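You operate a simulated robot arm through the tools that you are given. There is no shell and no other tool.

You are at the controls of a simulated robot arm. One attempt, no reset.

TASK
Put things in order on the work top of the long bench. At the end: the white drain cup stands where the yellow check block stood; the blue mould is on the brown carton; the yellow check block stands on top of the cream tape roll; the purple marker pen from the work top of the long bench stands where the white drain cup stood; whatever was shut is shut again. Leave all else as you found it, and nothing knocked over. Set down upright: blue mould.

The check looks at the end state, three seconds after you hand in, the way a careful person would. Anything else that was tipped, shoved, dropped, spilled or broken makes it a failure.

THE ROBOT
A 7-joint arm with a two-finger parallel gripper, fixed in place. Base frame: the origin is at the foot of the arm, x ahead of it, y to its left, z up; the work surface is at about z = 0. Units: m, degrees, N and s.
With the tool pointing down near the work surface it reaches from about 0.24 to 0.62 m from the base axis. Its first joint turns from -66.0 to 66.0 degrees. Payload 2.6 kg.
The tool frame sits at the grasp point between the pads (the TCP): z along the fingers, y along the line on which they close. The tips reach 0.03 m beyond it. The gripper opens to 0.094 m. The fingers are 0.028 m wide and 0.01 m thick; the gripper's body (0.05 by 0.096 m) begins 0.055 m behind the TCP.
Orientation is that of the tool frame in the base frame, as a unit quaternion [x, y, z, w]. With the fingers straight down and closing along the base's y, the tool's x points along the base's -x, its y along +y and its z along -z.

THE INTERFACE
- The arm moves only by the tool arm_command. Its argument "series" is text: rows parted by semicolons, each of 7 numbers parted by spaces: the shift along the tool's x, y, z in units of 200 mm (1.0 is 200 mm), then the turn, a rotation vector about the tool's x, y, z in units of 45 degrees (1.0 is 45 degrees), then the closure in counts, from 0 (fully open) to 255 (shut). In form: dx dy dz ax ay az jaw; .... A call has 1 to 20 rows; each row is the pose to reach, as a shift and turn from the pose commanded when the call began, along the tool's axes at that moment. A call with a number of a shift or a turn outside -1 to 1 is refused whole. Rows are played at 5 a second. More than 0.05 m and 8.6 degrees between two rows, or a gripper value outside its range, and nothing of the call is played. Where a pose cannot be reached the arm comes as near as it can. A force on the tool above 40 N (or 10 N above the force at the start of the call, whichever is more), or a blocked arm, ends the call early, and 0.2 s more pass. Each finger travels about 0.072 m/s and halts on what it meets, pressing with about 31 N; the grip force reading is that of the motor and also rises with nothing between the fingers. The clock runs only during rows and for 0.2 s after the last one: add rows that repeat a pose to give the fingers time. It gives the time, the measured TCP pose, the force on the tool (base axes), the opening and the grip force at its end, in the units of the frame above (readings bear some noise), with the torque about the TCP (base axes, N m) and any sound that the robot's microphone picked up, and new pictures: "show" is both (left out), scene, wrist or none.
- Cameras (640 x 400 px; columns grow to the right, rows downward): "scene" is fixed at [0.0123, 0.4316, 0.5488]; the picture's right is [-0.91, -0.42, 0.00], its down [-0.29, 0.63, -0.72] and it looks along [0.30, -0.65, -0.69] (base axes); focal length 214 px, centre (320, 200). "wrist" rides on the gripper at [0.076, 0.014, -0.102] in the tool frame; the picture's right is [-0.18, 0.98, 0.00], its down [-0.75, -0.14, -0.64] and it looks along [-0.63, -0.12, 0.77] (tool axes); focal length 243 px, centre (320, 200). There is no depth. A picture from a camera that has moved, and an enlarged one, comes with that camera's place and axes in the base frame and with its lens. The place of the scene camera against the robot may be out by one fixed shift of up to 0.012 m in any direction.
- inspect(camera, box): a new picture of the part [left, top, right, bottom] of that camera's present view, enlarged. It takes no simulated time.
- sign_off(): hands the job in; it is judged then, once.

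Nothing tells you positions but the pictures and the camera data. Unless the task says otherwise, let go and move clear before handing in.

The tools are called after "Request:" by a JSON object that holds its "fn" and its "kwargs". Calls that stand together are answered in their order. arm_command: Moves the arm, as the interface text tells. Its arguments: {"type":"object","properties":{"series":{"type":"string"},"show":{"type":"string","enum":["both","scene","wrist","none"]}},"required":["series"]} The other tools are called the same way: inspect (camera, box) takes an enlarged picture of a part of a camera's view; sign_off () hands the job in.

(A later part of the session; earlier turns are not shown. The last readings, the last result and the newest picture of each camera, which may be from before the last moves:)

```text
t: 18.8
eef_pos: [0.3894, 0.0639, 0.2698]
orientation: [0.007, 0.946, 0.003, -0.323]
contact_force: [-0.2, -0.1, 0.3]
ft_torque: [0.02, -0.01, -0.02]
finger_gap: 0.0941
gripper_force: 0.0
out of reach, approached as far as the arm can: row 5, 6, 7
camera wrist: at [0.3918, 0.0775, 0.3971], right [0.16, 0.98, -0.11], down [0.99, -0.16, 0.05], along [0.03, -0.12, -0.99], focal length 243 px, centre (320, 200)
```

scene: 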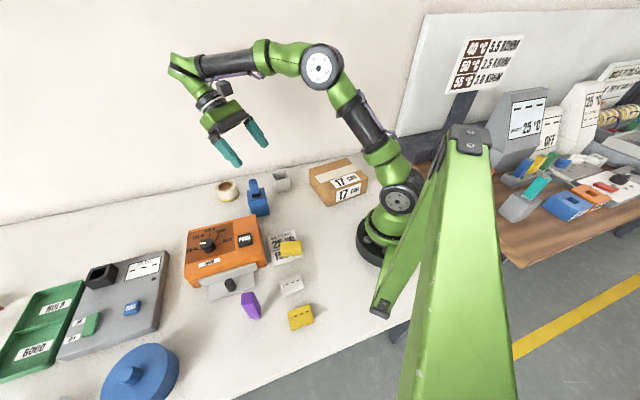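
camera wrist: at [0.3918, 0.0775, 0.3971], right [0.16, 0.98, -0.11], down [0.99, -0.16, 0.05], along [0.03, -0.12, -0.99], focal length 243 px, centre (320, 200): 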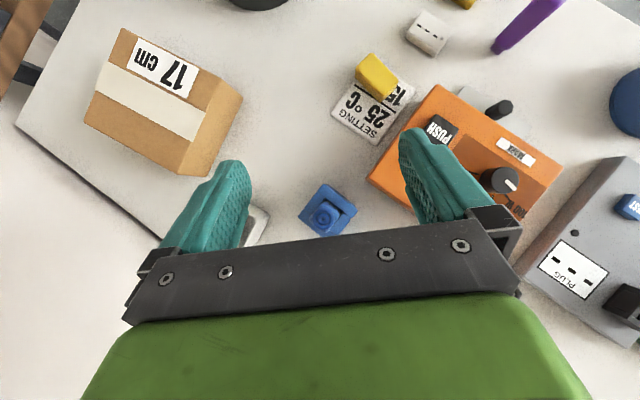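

The arm stopped short of that tilt, but this view straight down shows the mould, the carton and the yellow block well. I'm enlarging them to measure.

Request:
{"fn": "inspect", "kwargs": {"camera": "wrist", "box": [280, 160, 380, 250]}}

Request:
{"fn": "inspect", "kwargs": {"camera": "wrist", "box": [70, 10, 260, 190]}}

Request:
{"fn": "inspect", "kwargs": {"camera": "wrist", "box": [320, 40, 430, 150]}}

```text
4.44 times, centred on (330, 205) of wrist
camera zoom: at [0.3918, 0.0775, 0.3971], right [0.16, 0.98, -0.11], down [0.99, -0.16, 0.05], along [0.03, -0.12, -0.99], focal length 1078 px, centre (276, 178)
```

zoom: 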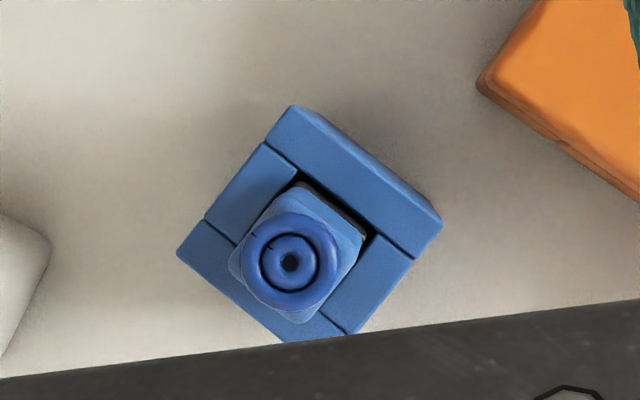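

```text
2.22 times, centred on (165, 100) of wrist
camera zoom: at [0.3918, 0.0775, 0.3971], right [0.16, 0.98, -0.11], down [0.99, -0.16, 0.05], along [0.03, -0.12, -0.99], focal length 539 px, centre (664, 422)
```

zoom: 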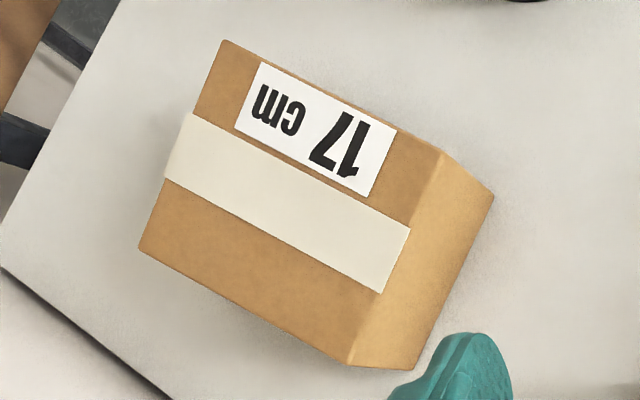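

```text
3.64 times, centred on (375, 95) of wrist
camera zoom: at [0.3918, 0.0775, 0.3971], right [0.16, 0.98, -0.11], down [0.99, -0.16, 0.05], along [0.03, -0.12, -0.99], focal length 882 px, centre (120, 582)
```

zoom: 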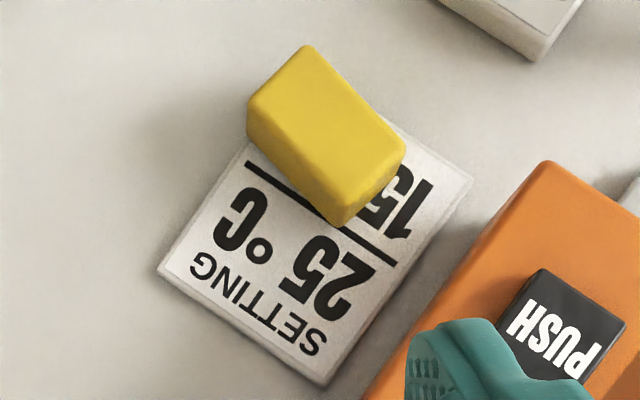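

From this view: mould centre about [0.421, 0.045], roughly 6 cm square, 5.5 cm high, with a tall loose-looking plug up to about z = 0.13. Carton centre is about [0.224, -0.180], top at about z = 0.074. The plug would foul the palm on a straight-down grasp, so I'll need a tilted one. I'll level the tool first.

Request:
{"fn": "arm_command", "kwargs": {"series": "0 0 0 0 -0.142 0 0; 0 0 0 0 -0.283 0 0; 0 0 0 0 -0.425 0 0; 0 0 0 0 -0.567 0 0; 0 0 0 0 -0.708 0 0; 0 0 0 0 -0.85 0 0; 0 0 0 0 -0.85 0 0", "show": "wrist"}}

```text
t: 20.4
eef_pos: [0.3874, 0.0635, 0.2693]
orientation: [0.001, 1.0, 0.0, 0.001]
contact_force: [-0.3, 0.0, 0.2]
ft_torque: [0.01, 0.0, 0.01]
finger_gap: 0.0939
gripper_force: 0.0
camera wrist: at [0.3118, 0.079, 0.3715], right [0.18, 0.98, 0.0], down [0.75, -0.14, 0.64], along [0.63, -0.12, -0.77], focal length 243 px, centre (320, 200)
```

wrist: 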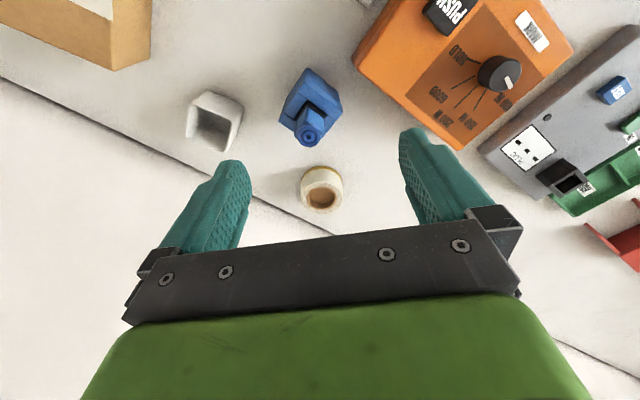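

I'm enlarging the cup, mould and roll from this closer, level view to fix their positions.

Request:
{"fn": "inspect", "kwargs": {"camera": "wrist", "box": [170, 70, 260, 160]}}

Request:
{"fn": "inspect", "kwargs": {"camera": "wrist", "box": [265, 55, 365, 155]}}

Request:
{"fn": "inspect", "kwargs": {"camera": "wrist", "box": [280, 145, 370, 225]}}

```text
4.44 times, centred on (215, 115) of wrist
camera zoom: at [0.3118, 0.079, 0.3715], right [0.18, 0.98, 0.0], down [0.75, -0.14, 0.64], along [0.63, -0.12, -0.77], focal length 1078 px, centre (787, 578)
```

zoom: 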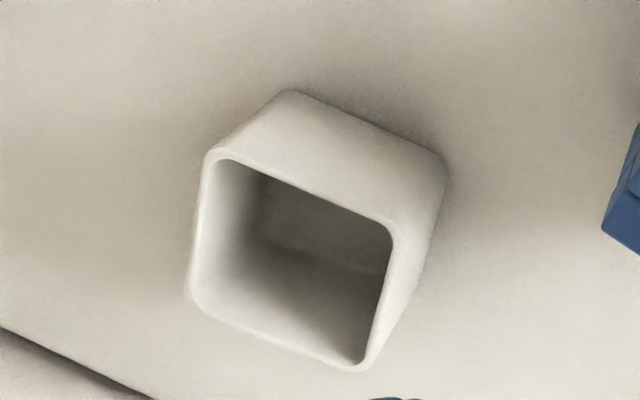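

```text
4.00 times, centred on (315, 105) of wrist
camera zoom: at [0.3118, 0.079, 0.3715], right [0.18, 0.98, 0.0], down [0.75, -0.14, 0.64], along [0.63, -0.12, -0.77], focal length 970 px, centre (340, 580)
```

zoom: 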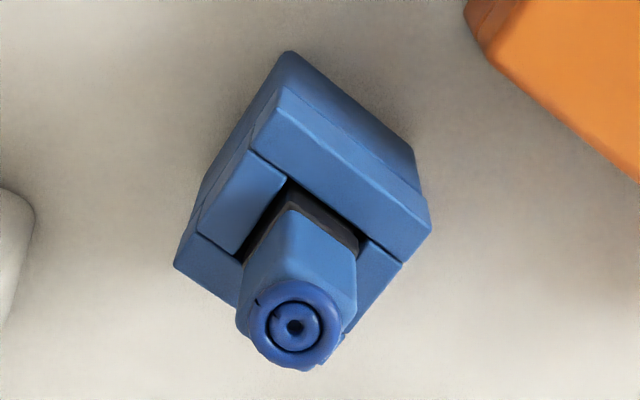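

```text
5.00 times, centred on (325, 185) of wrist
camera zoom: at [0.3118, 0.079, 0.3715], right [0.18, 0.98, 0.0], down [0.75, -0.14, 0.64], along [0.63, -0.12, -0.77], focal length 1213 px, centre (295, 275)
```

zoom: 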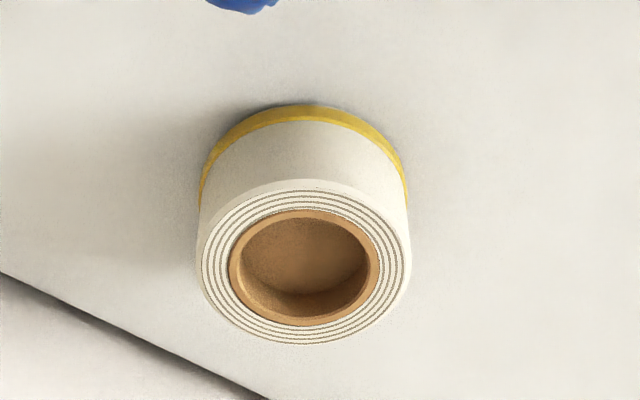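

I now have cup centre about [0.418, -0.095] (5.3 cm square, 6 cm tall) and roll centre about [0.573, 0.032] (7.2 cm across, about 4.8 cm high). Before grasping, I'll dry-run the tilted hand pose over the carton to see whether it is reachable.

Request:
{"fn": "arm_command", "kwargs": {"series": "0.07 -0.13 0 0 0 0.169 0; 0.14 -0.26 0 0 0 0.338 0; 0.21 -0.39 0 0 0 0.507 0; 0.28 -0.52 0 0 0 0.675 0; 0.35 -0.65 0 0 0 0.844 0", "show": "none"}}

Request:
{"fn": "arm_command", "kwargs": {"series": "-0.02 -0.116 0.017 0 -0.137 0 0; -0.04 -0.232 0.033 0 -0.274 0 0; -0.06 -0.348 0.05 0 -0.411 0 0; -0.08 -0.463 0.067 0 -0.548 0 0; -0.1 -0.58 0.083 0 -0.685 0 0; -0.118 -0.695 0.1 0 -0.822 0 0; -0.118 -0.695 0.1 0 -0.822 0 0", "show": "both"}}

```text
t: 21.6
eef_pos: [0.3173, -0.0647, 0.2689]
orientation: [0.326, 0.945, 0.0, 0.0]
contact_force: [0.2, 1.0, -0.3]
ft_torque: [0.0, 0.01, 0.01]
finger_gap: 0.094
gripper_force: 0.1
```

```text
t: 23.2
eef_pos: [0.2511, -0.1909, 0.2503]
orientation: [0.309, 0.897, -0.103, 0.299]
contact_force: [0.2, -0.3, -0.1]
ft_torque: [-0.01, 0.0, 0.01]
finger_gap: 0.0939
gripper_force: 0.0
camera wrist: at [0.1629, -0.1029, 0.2854], right [0.72, 0.68, 0.11], down [0.08, -0.24, 0.97], along [0.69, -0.69, -0.23], focal length 243 px, centre (320, 200)
```

scene: 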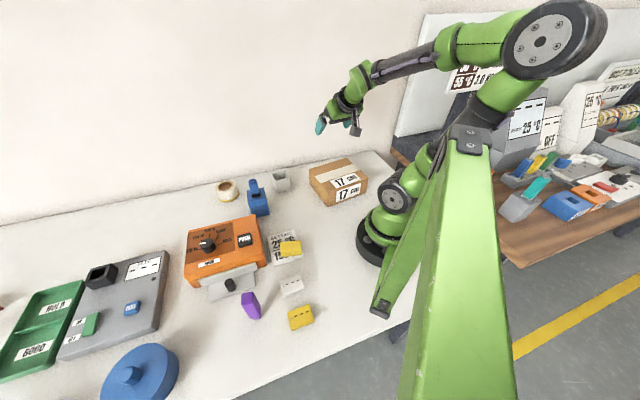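
wrist: 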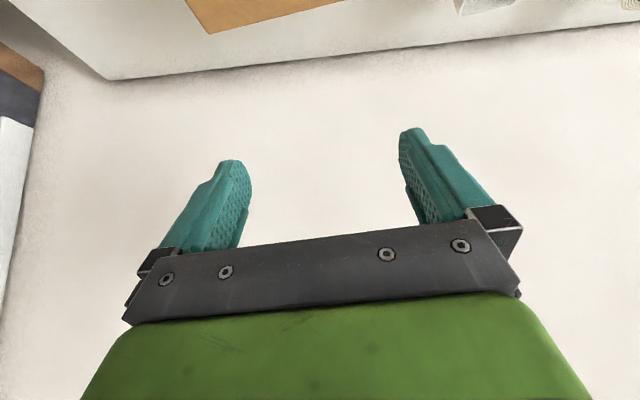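

The tilted pose is reachable high above the carton. I'll test a careful descent to about z = 0.13, with the empty tips still well above the carton top.

Request:
{"fn": "arm_command", "kwargs": {"series": "0.09 0 0.12 0 0 0 0; 0.18 0 0.24 0 0 0 0; 0.27 0 0.36 0 0 0 0; 0.36 0 0.48 0 0 0 0; 0.36 0 0.48 0 0 0 0", "show": "scene"}}

```text
t: 24.4
eef_pos: [0.2696, -0.2014, 0.1373]
orientation: [0.308, 0.897, -0.102, 0.3]
contact_force: [-0.3, -0.3, -0.5]
ft_torque: [-0.01, 0.0, -0.01]
finger_gap: 0.094
gripper_force: 0.1
out of reach, approached as far as the arm can: row 3, 4, 5
```

scene: 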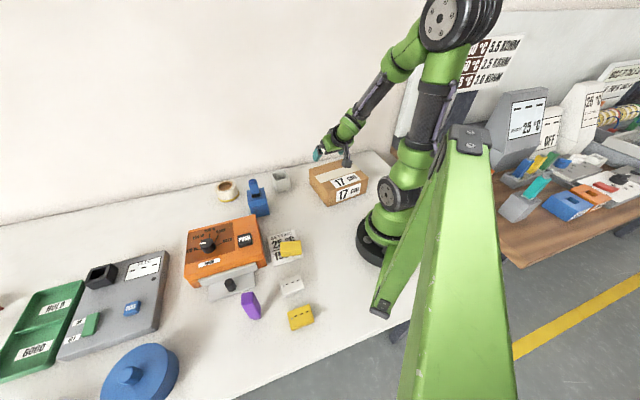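

Radially the arm stops at a radius of about 0.337 m, too far out for the carton centre. I'll rise and turn the hand about the vertical by 50 degrees, so that it leans along the carton instead, then test again.

Request:
{"fn": "arm_command", "kwargs": {"series": "-0.12 0 -0.16 0 0 0 0; -0.241 0 -0.32 0 0 0 0; -0.241 0 -0.32 0.0956 0 0.1269 0; -0.241 0 -0.32 0.191 0 0.254 0; -0.241 0 -0.32 0.287 0 0.381 0; -0.241 0 -0.32 0.382 0 0.507 0; -0.241 0 -0.32 0.478 0 0.634 0; -0.241 0 -0.32 0.573 0 0.761 0; -0.241 0 -0.32 0.669 0 0.888 0; -0.241 0 -0.32 0.669 0 0.888 0", "show": "scene"}}

```text
t: 26.6
eef_pos: [0.2676, -0.2018, 0.2184]
orientation: [0.659, 0.682, -0.221, 0.228]
contact_force: [0.4, -0.7, -0.2]
ft_torque: [-0.03, 0.01, 0.01]
finger_gap: 0.094
gripper_force: 0.1
```

scene: 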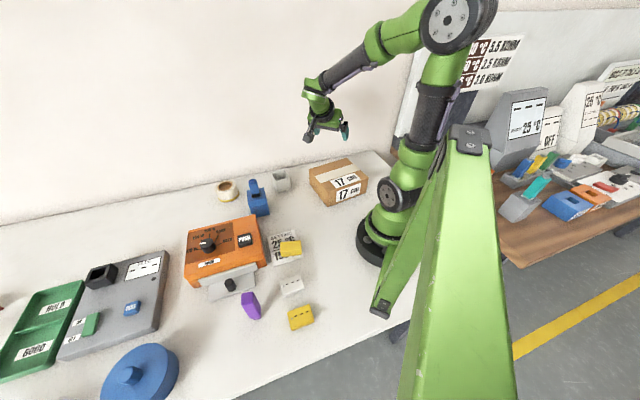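

That attitude was reached easily. I'll now test descending to about [0.235, -0.185, 0.118], with the tips still about 1 cm above the carton top.

Request:
{"fn": "arm_command", "kwargs": {"series": "0.093 -0.04 0.086 0 0 0 0; 0.186 -0.08 0.173 0 0 0 0; 0.28 -0.12 0.259 0 0 0 0; 0.3727 -0.16 0.3456 0 0 0 0; 0.3727 -0.16 0.3456 0 0 0 0", "show": "both"}}

```text
t: 27.8
eef_pos: [0.2358, -0.1862, 0.1177]
orientation: [0.659, 0.683, -0.22, 0.228]
contact_force: [-0.2, -0.6, 0.6]
ft_torque: [0.04, 0.04, -0.02]
finger_gap: 0.0942
gripper_force: 0.1
camera wrist: at [0.2455, -0.0623, 0.1531], right [0.99, -0.11, 0.11], down [-0.13, -0.22, 0.97], along [-0.08, -0.97, -0.23], focal length 243 px, centre (320, 200)
```

scene: 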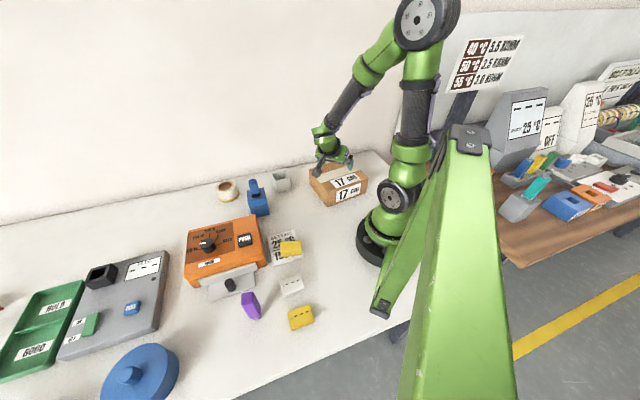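
wrist: 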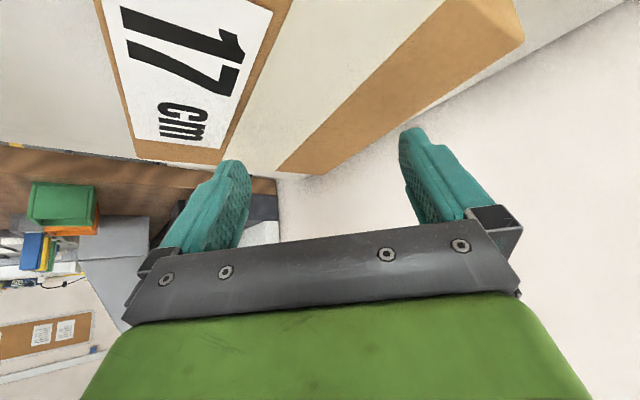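

The tilted attitude works over the carton at about [0.236, -0.186]. Now I'll rise, turn the hand back through the air and bring it, with the same tilt, above the mould at about [0.418, 0.039] for the grasp.

Request:
{"fn": "arm_command", "kwargs": {"series": "-0.113 0 -0.15 0 0 0 0; -0.226 0 -0.3 0 0 0 0; -0.339 0 -0.45 0 0 0 0; -0.4515 0 -0.6 0 0 0 0; -0.4025 0.0555 -0.637 -0.0967 0 -0.128 0; -0.3535 0.111 -0.674 -0.193 0 -0.256 0; -0.3045 0.1665 -0.711 -0.29 0 -0.3845 0; -0.2555 0.222 -0.748 -0.387 0 -0.513 0; -0.2065 0.2775 -0.785 -0.483 0 -0.641 0; -0.1575 0.333 -0.822 -0.58 0 -0.769 0", "show": "none"}}

Request:
{"fn": "arm_command", "kwargs": {"series": "0.0067 0.08 -0.005 -0.0967 0 -0.128 0; 0.0133 0.159 -0.01 -0.193 0 -0.256 0; 0.02 0.239 -0.015 -0.29 0 -0.3845 0; 0.0267 0.318 -0.02 -0.387 0 -0.513 0; 0.033 0.398 -0.025 -0.483 0 -0.641 0; 0.04 0.4775 -0.03 -0.58 0 -0.769 0", "show": "none"}}

Request:
{"fn": "arm_command", "kwargs": {"series": "-0.0375 0.063 0.028 -0.0967 0 -0.128 0; -0.075 0.126 0.057 -0.193 0 -0.256 0; -0.1125 0.189 0.085 -0.29 0 -0.3845 0; -0.15 0.251 0.113 -0.387 0 -0.513 0; -0.1875 0.314 0.142 -0.483 0 -0.641 0; -0.225 0.377 0.17 -0.58 0 -0.769 0; -0.225 0.377 0.17 -0.58 0 -0.769 0", "show": "both"}}

```text
t: 30.0
eef_pos: [0.2986, -0.1087, 0.2682]
orientation: [0.359, 0.878, -0.12, 0.294]
contact_force: [-0.1, 0.3, 1.2]
ft_torque: [0.02, 0.02, 0.0]
finger_gap: 0.0941
gripper_force: 0.0
```

```text
t: 31.4
eef_pos: [0.3602, -0.0336, 0.2696]
orientation: [0.01, 0.948, -0.003, 0.317]
contact_force: [-0.4, 0.5, 0.4]
ft_torque: [0.01, -0.01, -0.01]
finger_gap: 0.0939
gripper_force: 0.0
```

```text
t: 33.0
eef_pos: [0.4187, 0.0394, 0.2684]
orientation: [-0.341, 0.885, 0.115, 0.296]
contact_force: [0.0, -0.1, -0.4]
ft_torque: [0.0, -0.01, -0.02]
finger_gap: 0.0938
gripper_force: 0.1
camera wrist: at [0.3175, -0.0307, 0.3039], right [-0.55, 0.83, 0.11], down [0.25, 0.04, 0.97], along [0.8, 0.56, -0.23], focal length 243 px, centre (320, 200)
```

scene: 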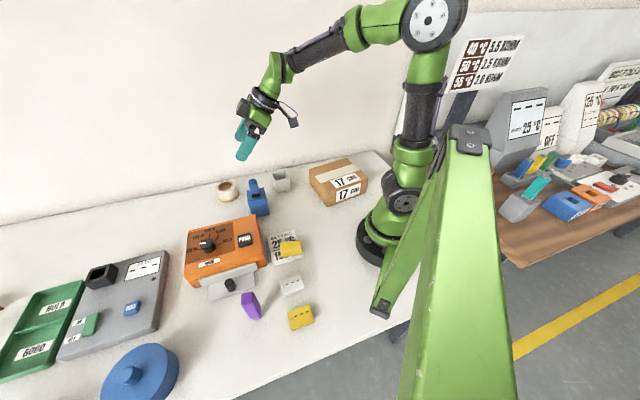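
wrist: 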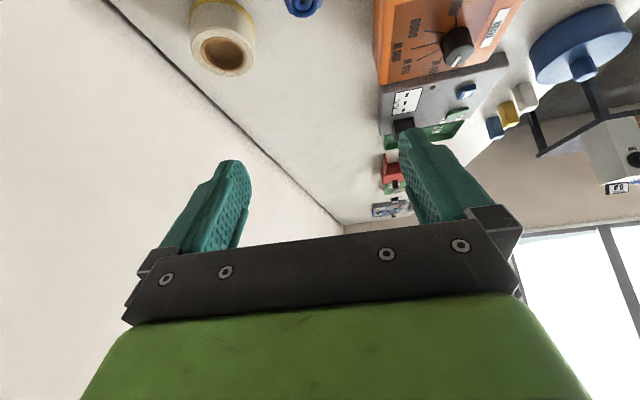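

The hand is tilted 37 degrees, aligned with the mould and centred above it. I'll lower it to about z = 0.15 first and check that the fingers straddle the plug.

Request:
{"fn": "arm_command", "kwargs": {"series": "0.09 0 0.12 0 0 0 27; 0.18 0 0.24 0 0 0 27; 0.27 0 0.36 0 0 0 27; 0.361 0 0.479 0 0 0 27; 0.361 0 0.479 0 0 0 27", "show": "both"}}

Request:
{"fn": "inspect", "kwargs": {"camera": "scene", "box": [210, 120, 330, 220]}}

```text
t: 34.2
eef_pos: [0.4182, 0.0387, 0.1479]
orientation: [-0.339, 0.886, 0.113, 0.296]
contact_force: [0.1, 0.4, 0.1]
ft_torque: [0.01, -0.01, 0.02]
finger_gap: 0.0839
gripper_force: 0.0
camera wrist: at [0.3178, -0.0311, 0.183], right [-0.55, 0.83, 0.11], down [0.25, 0.04, 0.97], along [0.8, 0.56, -0.23], focal length 243 px, centre (320, 200)
```

scene: 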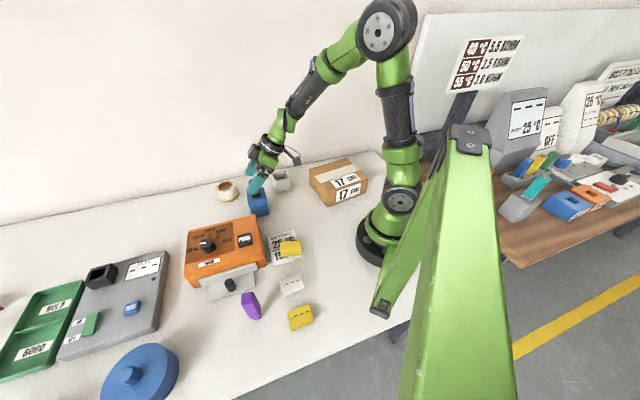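
wrist: 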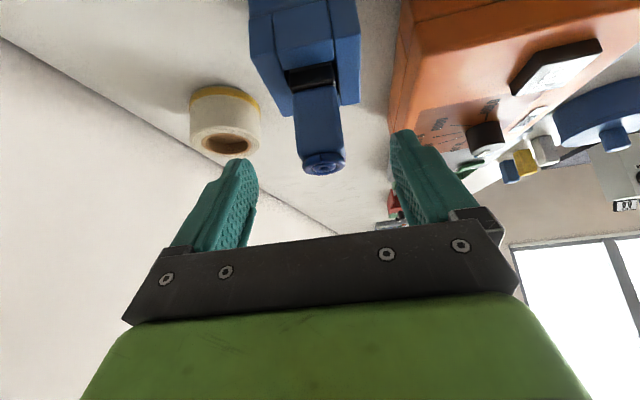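

```text
4.00 times, centred on (270, 170) of scene
camera zoom: at [0.0123, 0.4316, 0.5488], right [-0.91, -0.42, 0.0], down [-0.29, 0.63, -0.72], along [0.3, -0.65, -0.69], focal length 858 px, centre (520, 320)
```

zoom: 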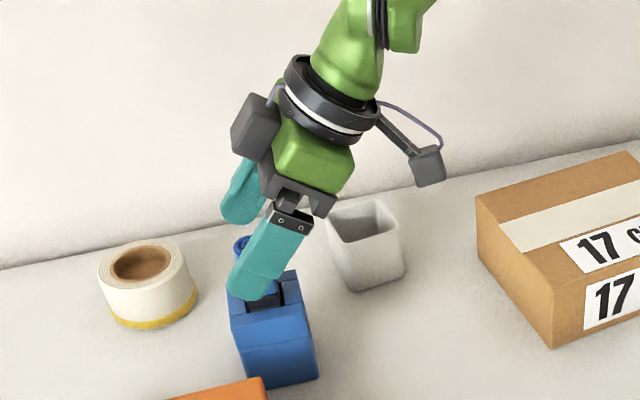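

The fingers straddle the plug and line up with the mould. I notice a dark box on the hand's outer side that may come near the plug on the way down, so I'm enlarging it before lowering further.

Request:
{"fn": "inspect", "kwargs": {"camera": "scene", "box": [240, 130, 310, 205]}}

Request:
{"fn": "inspect", "kwargs": {"camera": "wrist", "box": [180, 0, 440, 240]}}

```text
5.33 times, centred on (275, 168) of scene
camera zoom: at [0.0123, 0.4316, 0.5488], right [-0.91, -0.42, 0.0], down [-0.29, 0.63, -0.72], along [0.3, -0.65, -0.69], focal length 1144 px, centre (560, 373)
```

zoom: 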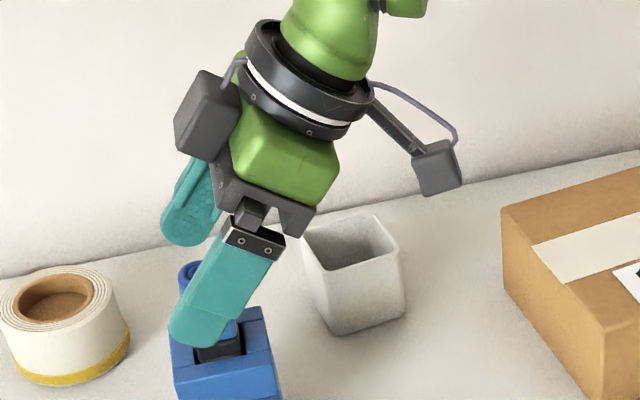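

```text
1.67 times, centred on (310, 120) of wrist
camera zoom: at [0.3178, -0.0311, 0.183], right [-0.55, 0.83, 0.11], down [0.25, 0.04, 0.97], along [0.8, 0.56, -0.23], focal length 404 px, centre (337, 333)
```

zoom: 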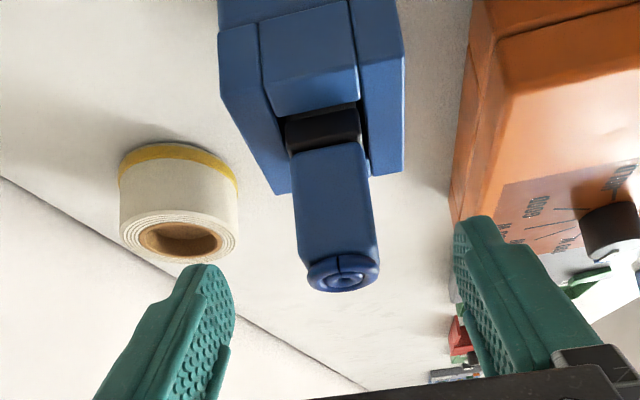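

I'm zooming tightly on that box to size it.

Request:
{"fn": "inspect", "kwargs": {"camera": "scene", "box": [250, 140, 290, 180]}}

```text
10.00 times, centred on (270, 160) of scene
camera zoom: at [0.0123, 0.4316, 0.5488], right [-0.91, -0.42, 0.0], down [-0.29, 0.63, -0.72], along [0.3, -0.65, -0.69], focal length 2145 px, centre (820, 600)
```

zoom: 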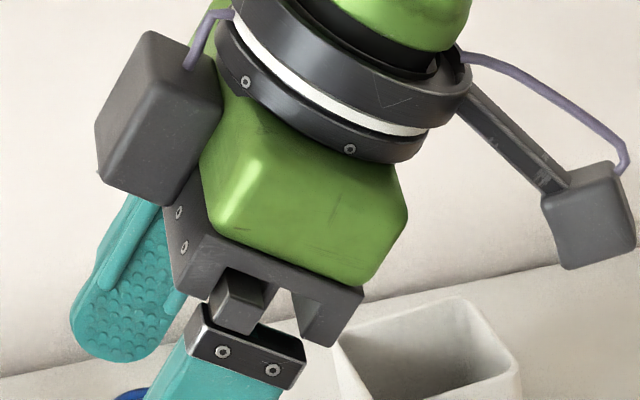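

The box (gripper motor) sits where the plug would pass at 37 degrees. I'll tilt to 45 degrees and shift the grasp point back a little to clear the plug by more than 1 cm.

Request:
{"fn": "arm_command", "kwargs": {"series": "0.016 0 -0.012 0 -0.09 0 27; 0.031 0 -0.0235 0 -0.178 0 27; 0.031 0 -0.0235 0 -0.178 0 27", "show": "wrist"}}

```text
t: 35.0
eef_pos: [0.4121, 0.0356, 0.1474]
orientation: [-0.331, 0.862, 0.138, 0.359]
contact_force: [-0.8, 0.3, -0.2]
ft_torque: [-0.01, 0.02, 0.01]
finger_gap: 0.0841
gripper_force: 0.1
camera wrist: at [0.3091, -0.0387, 0.1656], right [-0.56, 0.82, 0.13], down [0.15, -0.05, 0.99], along [0.81, 0.57, -0.09], focal length 243 px, centre (320, 200)
```

wrist: 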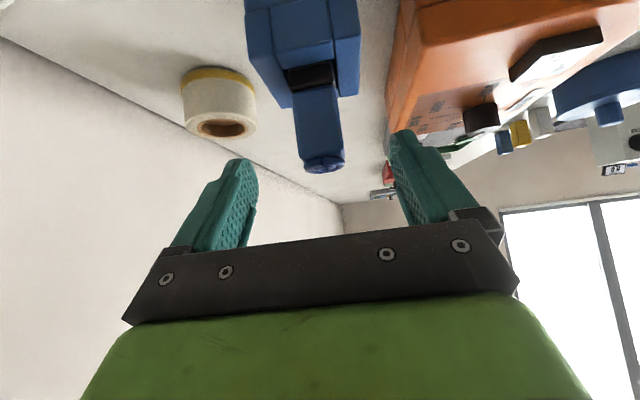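

Tilt is now 45 degrees. I'm lowering straight down to about z = 0.038 around the mould body, still open.

Request:
{"fn": "arm_command", "kwargs": {"series": "0.1 0 0.1 0 0 0 27; 0.19 0 0.19 0 0 0 27; 0.27 0 0.27 0 0 0 27; 0.33 0 0.33 0 0 0 27; 0.385 0 0.385 0 0 0 27; 0.385 0 0.385 0 0 0 27", "show": "both"}}

Request:
{"fn": "inspect", "kwargs": {"camera": "scene", "box": [230, 150, 320, 225]}}

```text
t: 36.4
eef_pos: [0.4121, 0.035, 0.0389]
orientation: [-0.33, 0.862, 0.137, 0.358]
contact_force: [0.5, 0.5, 0.2]
ft_torque: [-0.01, -0.04, 0.01]
finger_gap: 0.084
gripper_force: 0.1
camera wrist: at [0.3086, -0.039, 0.0572], right [-0.56, 0.82, 0.13], down [0.15, -0.05, 0.99], along [0.81, 0.57, -0.1], focal length 243 px, centre (320, 200)
```

scene: 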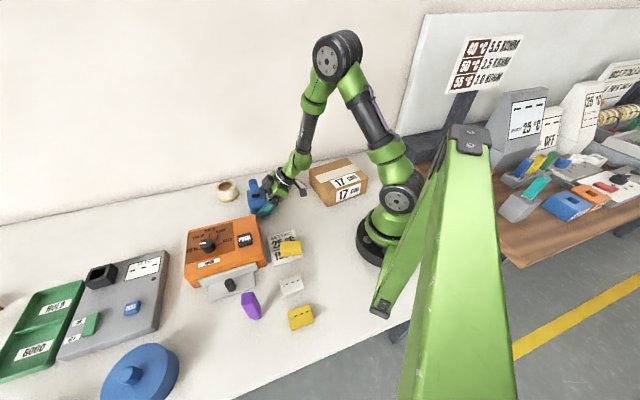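
wrist: 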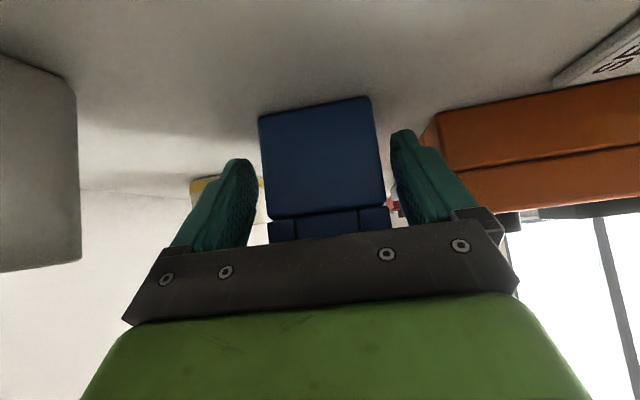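

```text
5.33 times, centred on (275, 188) of scene
camera zoom: at [0.0123, 0.4316, 0.5488], right [-0.91, -0.42, 0.0], down [-0.29, 0.63, -0.72], along [0.3, -0.65, -0.69], focal length 1144 px, centre (560, 267)
```

zoom: 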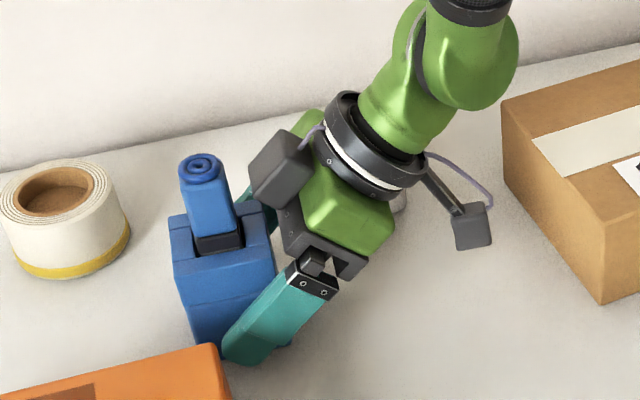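

The mould body is centred between the fingers and the plug is clear of the hand. I'm closing the gripper gently in place.

Request:
{"fn": "arm_command", "kwargs": {"series": "0 0 0 0 0 0 80; 0 0 0 0 0 0 120; 0 0 0 0 0 0 200; 0 0 0 0 0 0 200; 0 0 0 0 0 0 200", "show": "both"}}

```text
t: 37.6
eef_pos: [0.4118, 0.0344, 0.039]
orientation: [-0.331, 0.862, 0.138, 0.357]
contact_force: [0.4, -0.6, 0.4]
ft_torque: [0.01, 0.0, 0.0]
finger_gap: 0.0624
gripper_force: 30.7
camera wrist: at [0.3085, -0.039, 0.0573], right [-0.56, 0.82, 0.13], down [0.15, -0.05, 0.99], along [0.81, 0.57, -0.1], focal length 243 px, centre (320, 200)
```

scene: 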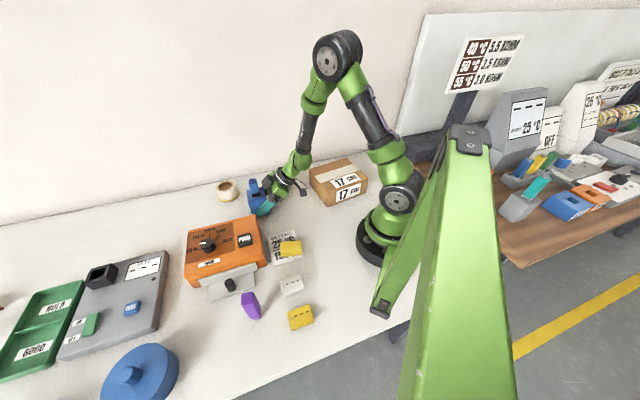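
wrist: 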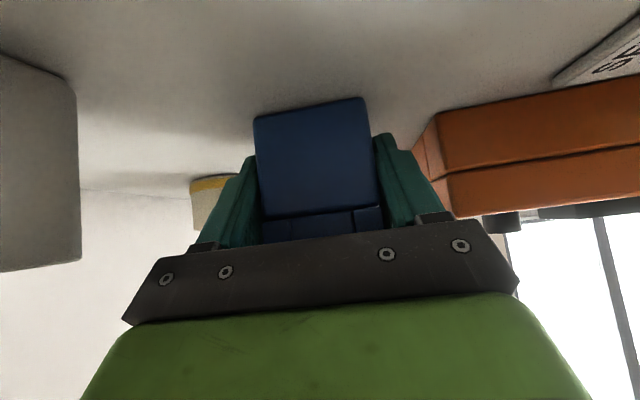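

The mould is held (opening 62 mm, 31 N). I'm lifting it straight up 3 cm and checking that it comes up level with its plug.

Request:
{"fn": "arm_command", "kwargs": {"series": "-0.025 0 -0.025 0 0 0 200; -0.055 0 -0.055 0 0 0 200; -0.085 0 -0.085 0 0 0 200; -0.11 0 -0.11 0 0 0 200; -0.11 0 -0.11 0 0 0 200", "show": "wrist"}}

Request:
{"fn": "inspect", "kwargs": {"camera": "scene", "box": [230, 140, 320, 215]}}

```text
t: 38.8
eef_pos: [0.4124, 0.034, 0.0705]
orientation: [-0.332, 0.862, 0.138, 0.357]
contact_force: [-0.1, -0.5, -2.5]
ft_torque: [-0.02, 0.04, 0.0]
finger_gap: 0.0623
gripper_force: 30.7
camera wrist: at [0.3083, -0.0388, 0.0886], right [-0.56, 0.82, 0.13], down [0.15, -0.05, 0.99], along [0.81, 0.57, -0.1], focal length 243 px, centre (320, 200)
```

wrist: 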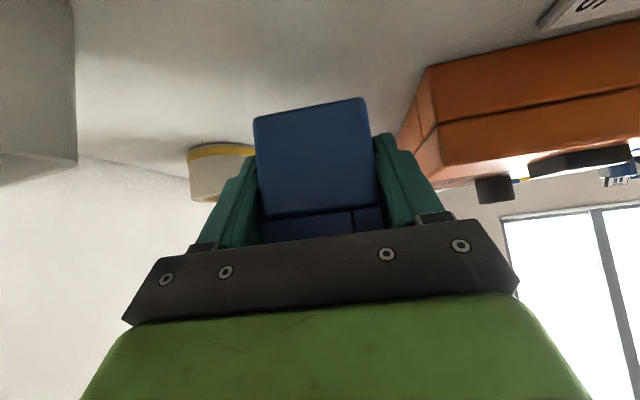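

```text
5.33 times, centred on (275, 178) of scene
camera zoom: at [0.0123, 0.4316, 0.5488], right [-0.91, -0.42, 0.0], down [-0.29, 0.63, -0.72], along [0.3, -0.65, -0.69], focal length 1144 px, centre (560, 320)
```

zoom: 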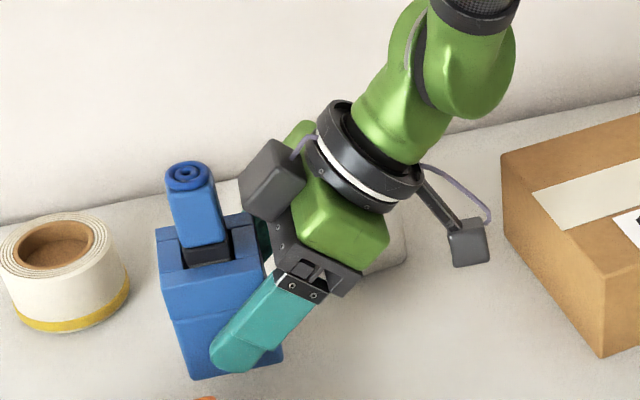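

The mould came up level with the plug still seated (about 0.25 kg). I'll raise it to a safe height, then turn in stages towards the carton.

Request:
{"fn": "arm_command", "kwargs": {"series": "-0.1 0 -0.1 0 0 0 200; -0.2 0 -0.2 0 0 0 200; -0.3 0 -0.3 0 0 0 200; -0.4 0 -0.4 0 0 0 200; -0.5 0 -0.5 0 0 0 200; -0.6 0 -0.6 0 0 0 200; -0.6 0 -0.6 0 0 0 200", "show": "none"}}

Request:
{"fn": "arm_command", "kwargs": {"series": "0 0 0 0.0825 0 0.0825 200; 0 0 0 0.165 0 0.165 200; 0 0 0 0.2475 0 0.2475 200; 0 0 0 0.33 0 0.33 200; 0 0 0 0.4125 0 0.4125 200; 0 0 0 0.495 0 0.495 200; 0 0 0 0.5775 0 0.5775 200; 0 0 0 0.66 0 0.66 200; 0 0 0 0.66 0 0.66 200", "show": "both"}}

```text
t: 40.4
eef_pos: [0.4103, 0.0348, 0.2402]
orientation: [-0.331, 0.863, 0.137, 0.357]
contact_force: [-0.4, 0.7, -2.1]
ft_torque: [-0.04, 0.03, -0.05]
finger_gap: 0.062
gripper_force: 31.5
```

```text
t: 42.4
eef_pos: [0.4122, 0.0357, 0.2408]
orientation: [0.0, 0.924, 0.0, 0.383]
contact_force: [0.1, 0.2, -2.7]
ft_torque: [-0.01, 0.01, -0.03]
finger_gap: 0.0622
gripper_force: 31.7
camera wrist: at [0.2854, 0.0497, 0.2583], right [0.13, 0.98, 0.13], down [0.08, -0.14, 0.99], along [0.99, -0.12, -0.1], focal length 243 px, centre (320, 200)
```

scene: 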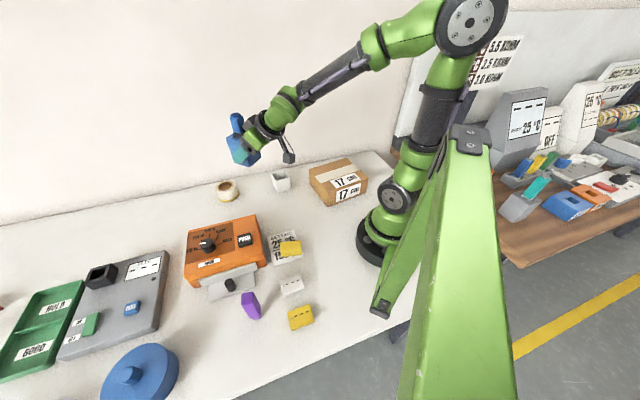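
wrist: 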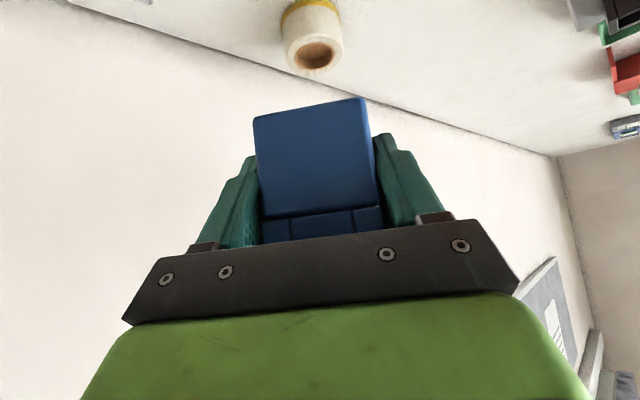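

The turn is going well. I'll continue turning in two more stages while drifting towards the carton, keeping high.

Request:
{"fn": "arm_command", "kwargs": {"series": "0.022 -0.047 -0.022 0.0825 0 0.0825 200; 0.044 -0.094 -0.044 0.165 0 0.165 200; 0.066 -0.141 -0.066 0.2475 0 0.2475 200; 0.088 -0.188 -0.088 0.33 0 0.33 200; 0.11 -0.234 -0.11 0.4125 0 0.4125 200; 0.133 -0.281 -0.133 0.495 0 0.495 200; 0.155 -0.328 -0.155 0.5775 0 0.5775 200; 0.177 -0.375 -0.177 0.66 0 0.66 200; 0.177 -0.375 -0.177 0.66 0 0.66 200", "show": "none"}}

Request:
{"fn": "arm_command", "kwargs": {"series": "-0.004 -0.037 0.004 0.0825 0 0.0825 200; -0.0085 -0.073 0.0085 0.165 0 0.165 200; -0.013 -0.11 0.013 0.2475 0 0.2475 200; -0.017 -0.1465 0.017 0.33 0 0.33 200; -0.021 -0.183 0.021 0.4125 0 0.4125 200; -0.0255 -0.22 0.0255 0.495 0 0.495 200; -0.03 -0.256 0.03 0.5775 0 0.5775 200; -0.034 -0.293 0.034 0.66 0 0.66 200; -0.034 -0.293 0.034 0.66 0 0.66 200", "show": "both"}}

```text
t: 44.4
eef_pos: [0.3601, -0.0408, 0.2403]
orientation: [0.331, 0.862, -0.136, 0.358]
contact_force: [0.2, 0.4, -3.0]
ft_torque: [0.01, 0.03, 0.02]
finger_gap: 0.0623
gripper_force: 31.0
```

```text
t: 46.4
eef_pos: [0.3293, -0.0891, 0.2395]
orientation: [0.619, 0.686, -0.256, 0.284]
contact_force: [0.0, 0.8, -2.8]
ft_torque: [0.09, 0.01, 0.01]
finger_gap: 0.0624
gripper_force: 30.9
camera wrist: at [0.3306, 0.0374, 0.2579], right [0.99, -0.03, 0.13], down [-0.13, -0.09, 0.99], along [-0.02, -1.0, -0.1], focal length 243 px, centre (320, 200)
```

scene: 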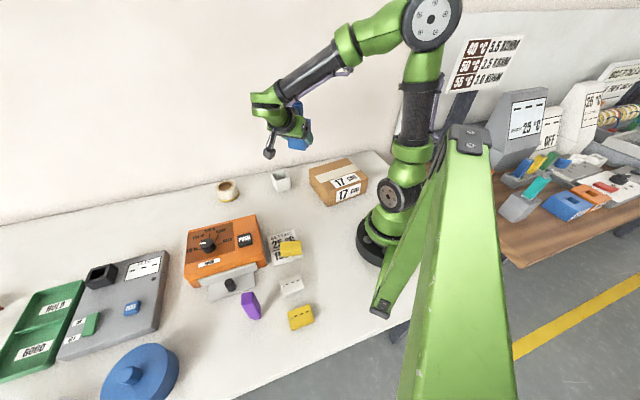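
wrist: 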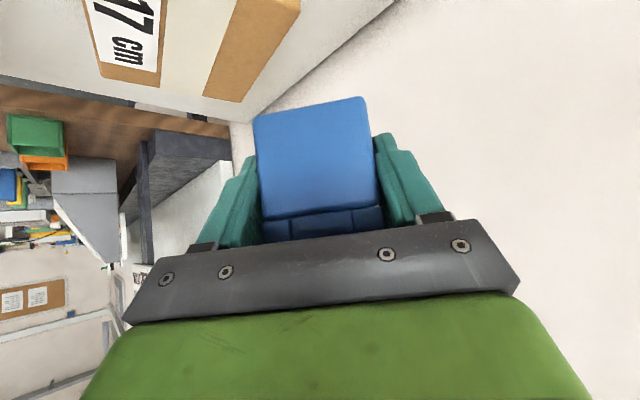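

The hold is steady. I'll turn the last 36 degrees and move the mould over the carton middle, still about 0.2 m up.

Request:
{"fn": "arm_command", "kwargs": {"series": "-0.03 -0.058 0.03 0.071 0 0.071 200; -0.059 -0.117 0.059 0.1415 0 0.1415 200; -0.089 -0.175 0.089 0.212 0 0.212 200; -0.1185 -0.2335 0.1185 0.283 0 0.283 200; -0.148 -0.292 0.148 0.354 0 0.354 200; -0.178 -0.35 0.178 0.4245 0 0.4245 200; -0.207 -0.409 0.207 0.495 0 0.495 200; -0.237 -0.467 0.237 0.566 0 0.566 200; -0.237 -0.467 0.237 0.566 0 0.566 200", "show": "both"}}

Request:
{"fn": "inspect", "kwargs": {"camera": "scene", "box": [280, 100, 400, 215]}}

```text
t: 48.4
eef_pos: [0.2448, -0.1671, 0.2407]
orientation: [0.801, 0.462, -0.33, 0.191]
contact_force: [-0.3, 0.2, -3.1]
ft_torque: [0.09, -0.01, -0.01]
finger_gap: 0.0626
gripper_force: 31.1
camera wrist: at [0.3197, -0.0644, 0.2577], right [0.79, -0.61, 0.13], down [-0.16, 0.0, 0.99], along [-0.6, -0.8, -0.1], focal length 243 px, centre (320, 200)
```

scene: 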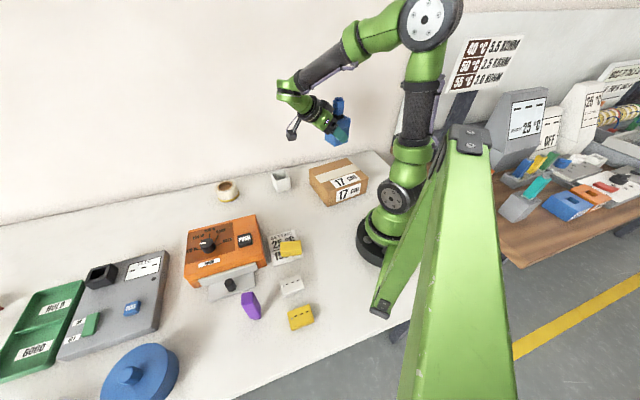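
wrist: 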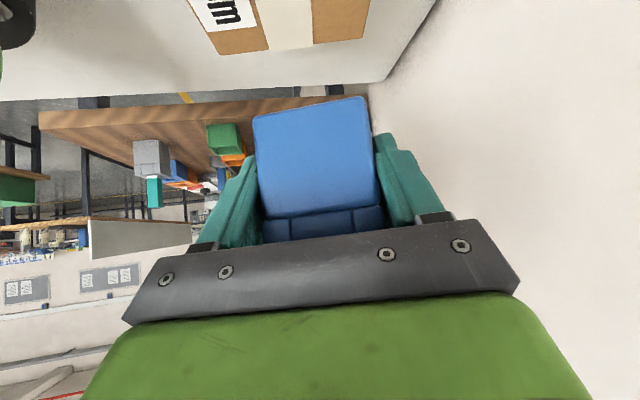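

```text
3.48 times, centred on (340, 158) of scene
camera zoom: at [0.0123, 0.4316, 0.5488], right [-0.91, -0.42, 0.0], down [-0.29, 0.63, -0.72], along [0.3, -0.65, -0.69], focal length 746 px, centre (250, 348)
```

zoom: 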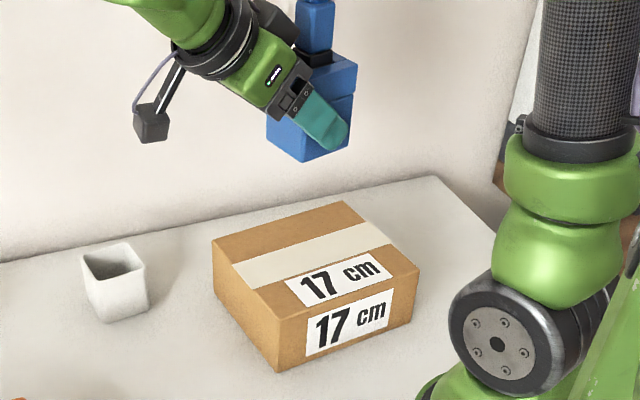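

The mould hangs upright and is centred over the carton. I'll lower it in stages, ending just above the top.

Request:
{"fn": "arm_command", "kwargs": {"series": "0.09 0 0.09 0 0 0 200; 0.18 0 0.18 0 0 0 200; 0.26 0 0.26 0 0 0 200; 0.33 0 0.33 0 0 0 200; 0.38 0 0.38 0 0 0 200; 0.41 0 0.41 0 0 0 200; 0.41 0 0.41 0 0 0 200", "show": "none"}}

Request:
{"fn": "inspect", "kwargs": {"camera": "scene", "box": [290, 130, 390, 220]}}

```text
t: 50.0
eef_pos: [0.2442, -0.1674, 0.1238]
orientation: [0.801, 0.462, -0.33, 0.19]
contact_force: [-0.1, -0.1, -3.0]
ft_torque: [0.06, -0.02, -0.02]
finger_gap: 0.0625
gripper_force: 30.6
```

```text
4.44 times, centred on (340, 175) of scene
camera zoom: at [0.0123, 0.4316, 0.5488], right [-0.91, -0.42, 0.0], down [-0.29, 0.63, -0.72], along [0.3, -0.65, -0.69], focal length 953 px, centre (231, 311)
```

zoom: 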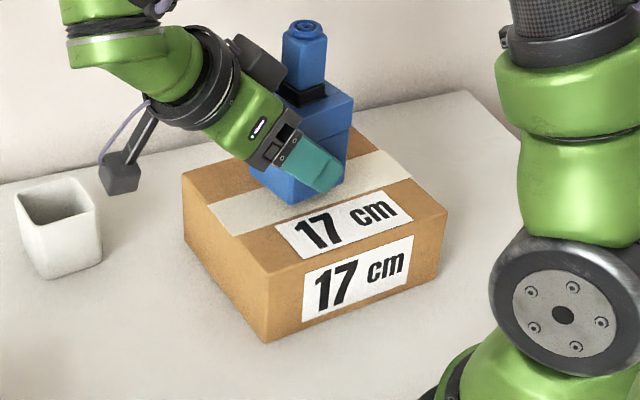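

It is almost at the carton top. I'll go down in small steps, watching the force for touch-down.

Request:
{"fn": "arm_command", "kwargs": {"series": "0.014 0 0.014 0 0 0 200; 0.028 0 0.028 0 0 0 200; 0.028 0 0.028 0 0 0 200", "show": "none"}}

Request:
{"fn": "arm_command", "kwargs": {"series": "0.007 0 0.007 0 0 0 200; 0.014 0 0.014 0 0 0 200; 0.014 0 0.014 0 0 0 200", "show": "none"}}

```text
t: 50.8
eef_pos: [0.2435, -0.1674, 0.1162]
orientation: [0.8, 0.462, -0.331, 0.192]
contact_force: [-0.2, -0.4, -2.6]
ft_torque: [0.05, 0.0, -0.01]
finger_gap: 0.0624
gripper_force: 31.6
```

```text
t: 51.6
eef_pos: [0.2444, -0.1667, 0.1117]
orientation: [0.801, 0.46, -0.332, 0.192]
contact_force: [-3.4, 4.7, 26.4]
ft_torque: [0.16, 0.06, 0.0]
finger_gap: 0.0625
gripper_force: 31.5
```

Touch-down: the force rose to 26 N, which puts the carton top at about z = 0.073. I'll ease off slightly, then open the gripper and check.

Request:
{"fn": "arm_command", "kwargs": {"series": "-0.003 0 -0.003 0 0 0 200; -0.003 0 -0.003 0 0 0 200", "show": "none"}}

Request:
{"fn": "inspect", "kwargs": {"camera": "scene", "box": [290, 130, 390, 220]}}

```text
t: 52.2
eef_pos: [0.2442, -0.1674, 0.1124]
orientation: [0.8, 0.462, -0.331, 0.191]
contact_force: [-0.4, -4.7, 8.2]
ft_torque: [-0.26, -0.25, -0.09]
finger_gap: 0.0622
gripper_force: 31.4
```

```text
4.44 times, centred on (340, 175) of scene
camera zoom: at [0.0123, 0.4316, 0.5488], right [-0.91, -0.42, 0.0], down [-0.29, 0.63, -0.72], along [0.3, -0.65, -0.69], focal length 953 px, centre (231, 311)
```

zoom: 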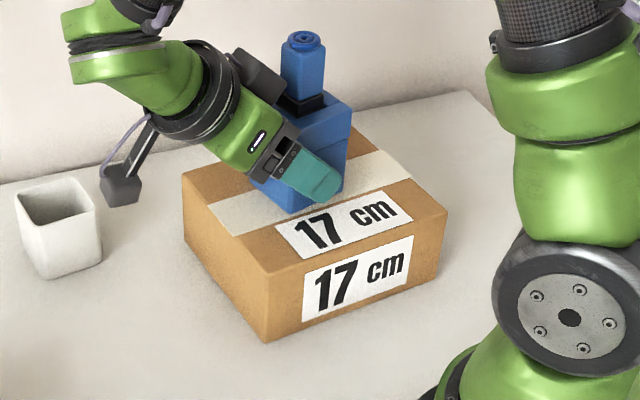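

The mould rests on the carton. I'm releasing it gradually.

Request:
{"fn": "arm_command", "kwargs": {"series": "0 0 0 0 0 0 90; 0 0 0 0 0 0 75; 0 0 0 0 0 0 55; 0 0 0 0 0 0 27; 0 0 0 0 0 0 27", "show": "wrist"}}

Request:
{"fn": "inspect", "kwargs": {"camera": "scene", "box": [290, 130, 390, 220]}}

```text
t: 53.4
eef_pos: [0.2433, -0.1675, 0.1145]
orientation: [0.8, 0.463, -0.33, 0.191]
contact_force: [-0.5, 0.1, -0.2]
ft_torque: [0.0, 0.0, 0.0]
finger_gap: 0.0841
gripper_force: 0.1
camera wrist: at [0.3194, -0.0638, 0.1312], right [0.79, -0.6, 0.13], down [-0.16, 0.0, 0.99], along [-0.6, -0.8, -0.1], focal length 243 px, centre (320, 200)
```

wrist: 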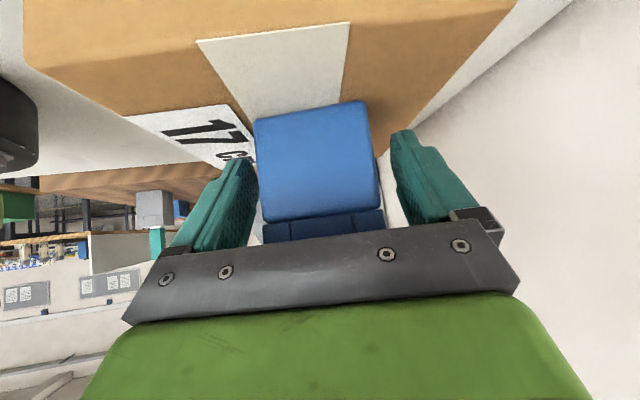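

```text
4.44 times, centred on (340, 175) of scene
camera zoom: at [0.0123, 0.4316, 0.5488], right [-0.91, -0.42, 0.0], down [-0.29, 0.63, -0.72], along [0.3, -0.65, -0.69], focal length 953 px, centre (231, 311)
```

zoom: 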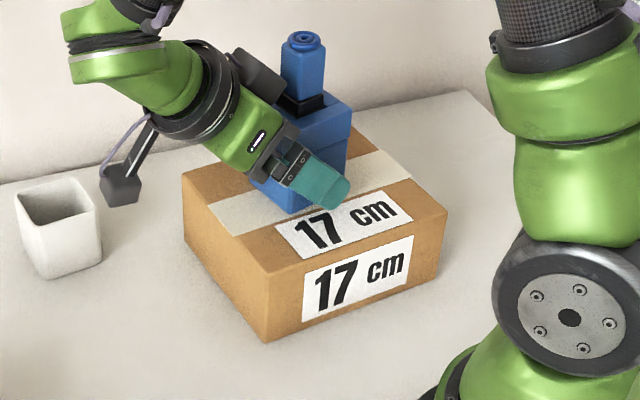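

The mould stands on the carton and is free. I'm backing out along the finger direction, away from the plug.

Request:
{"fn": "arm_command", "kwargs": {"series": "0 0 -0.1 0 0 0 27; 0 0 -0.25 0 0 0 27; 0 0 -0.45 0 0 0 27; 0 0 -0.65 0 0 0 27; 0 0 -0.85 0 0 0 27; 0 0 -1 0 0 0 0", "show": "both"}}

Request:
{"fn": "inspect", "kwargs": {"camera": "scene", "box": [290, 130, 390, 220]}}

```text
t: 54.8
eef_pos: [0.3138, -0.0439, 0.2553]
orientation: [0.8, 0.463, -0.331, 0.191]
contact_force: [0.7, 0.1, 0.0]
ft_torque: [0.0, 0.0, -0.01]
finger_gap: 0.0937
gripper_force: 0.1
camera wrist: at [0.3899, 0.0586, 0.2735], right [0.79, -0.6, 0.13], down [-0.16, 0.0, 0.99], along [-0.6, -0.8, -0.1], focal length 243 px, centre (320, 200)
```

scene: 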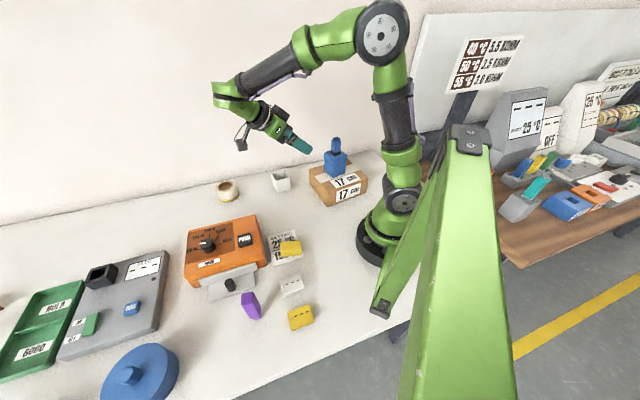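
wrist: 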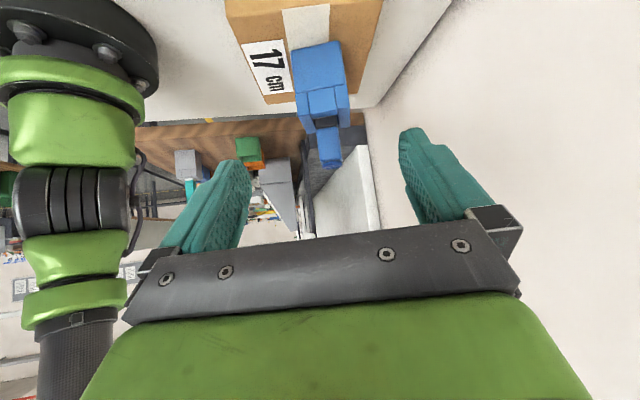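

```text
4.44 times, centred on (340, 175) of scene
camera zoom: at [0.0123, 0.4316, 0.5488], right [-0.91, -0.42, 0.0], down [-0.29, 0.63, -0.72], along [0.3, -0.65, -0.69], focal length 953 px, centre (231, 311)
```

zoom: 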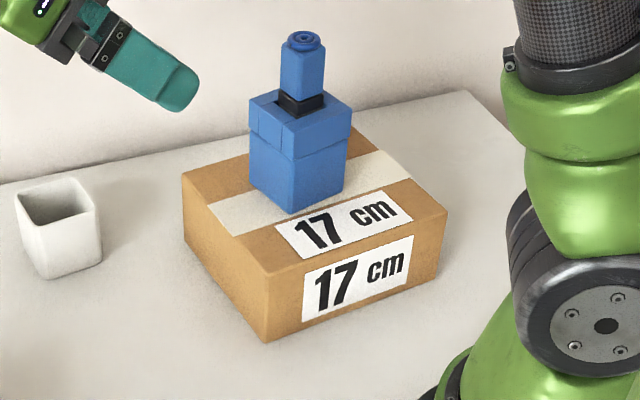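

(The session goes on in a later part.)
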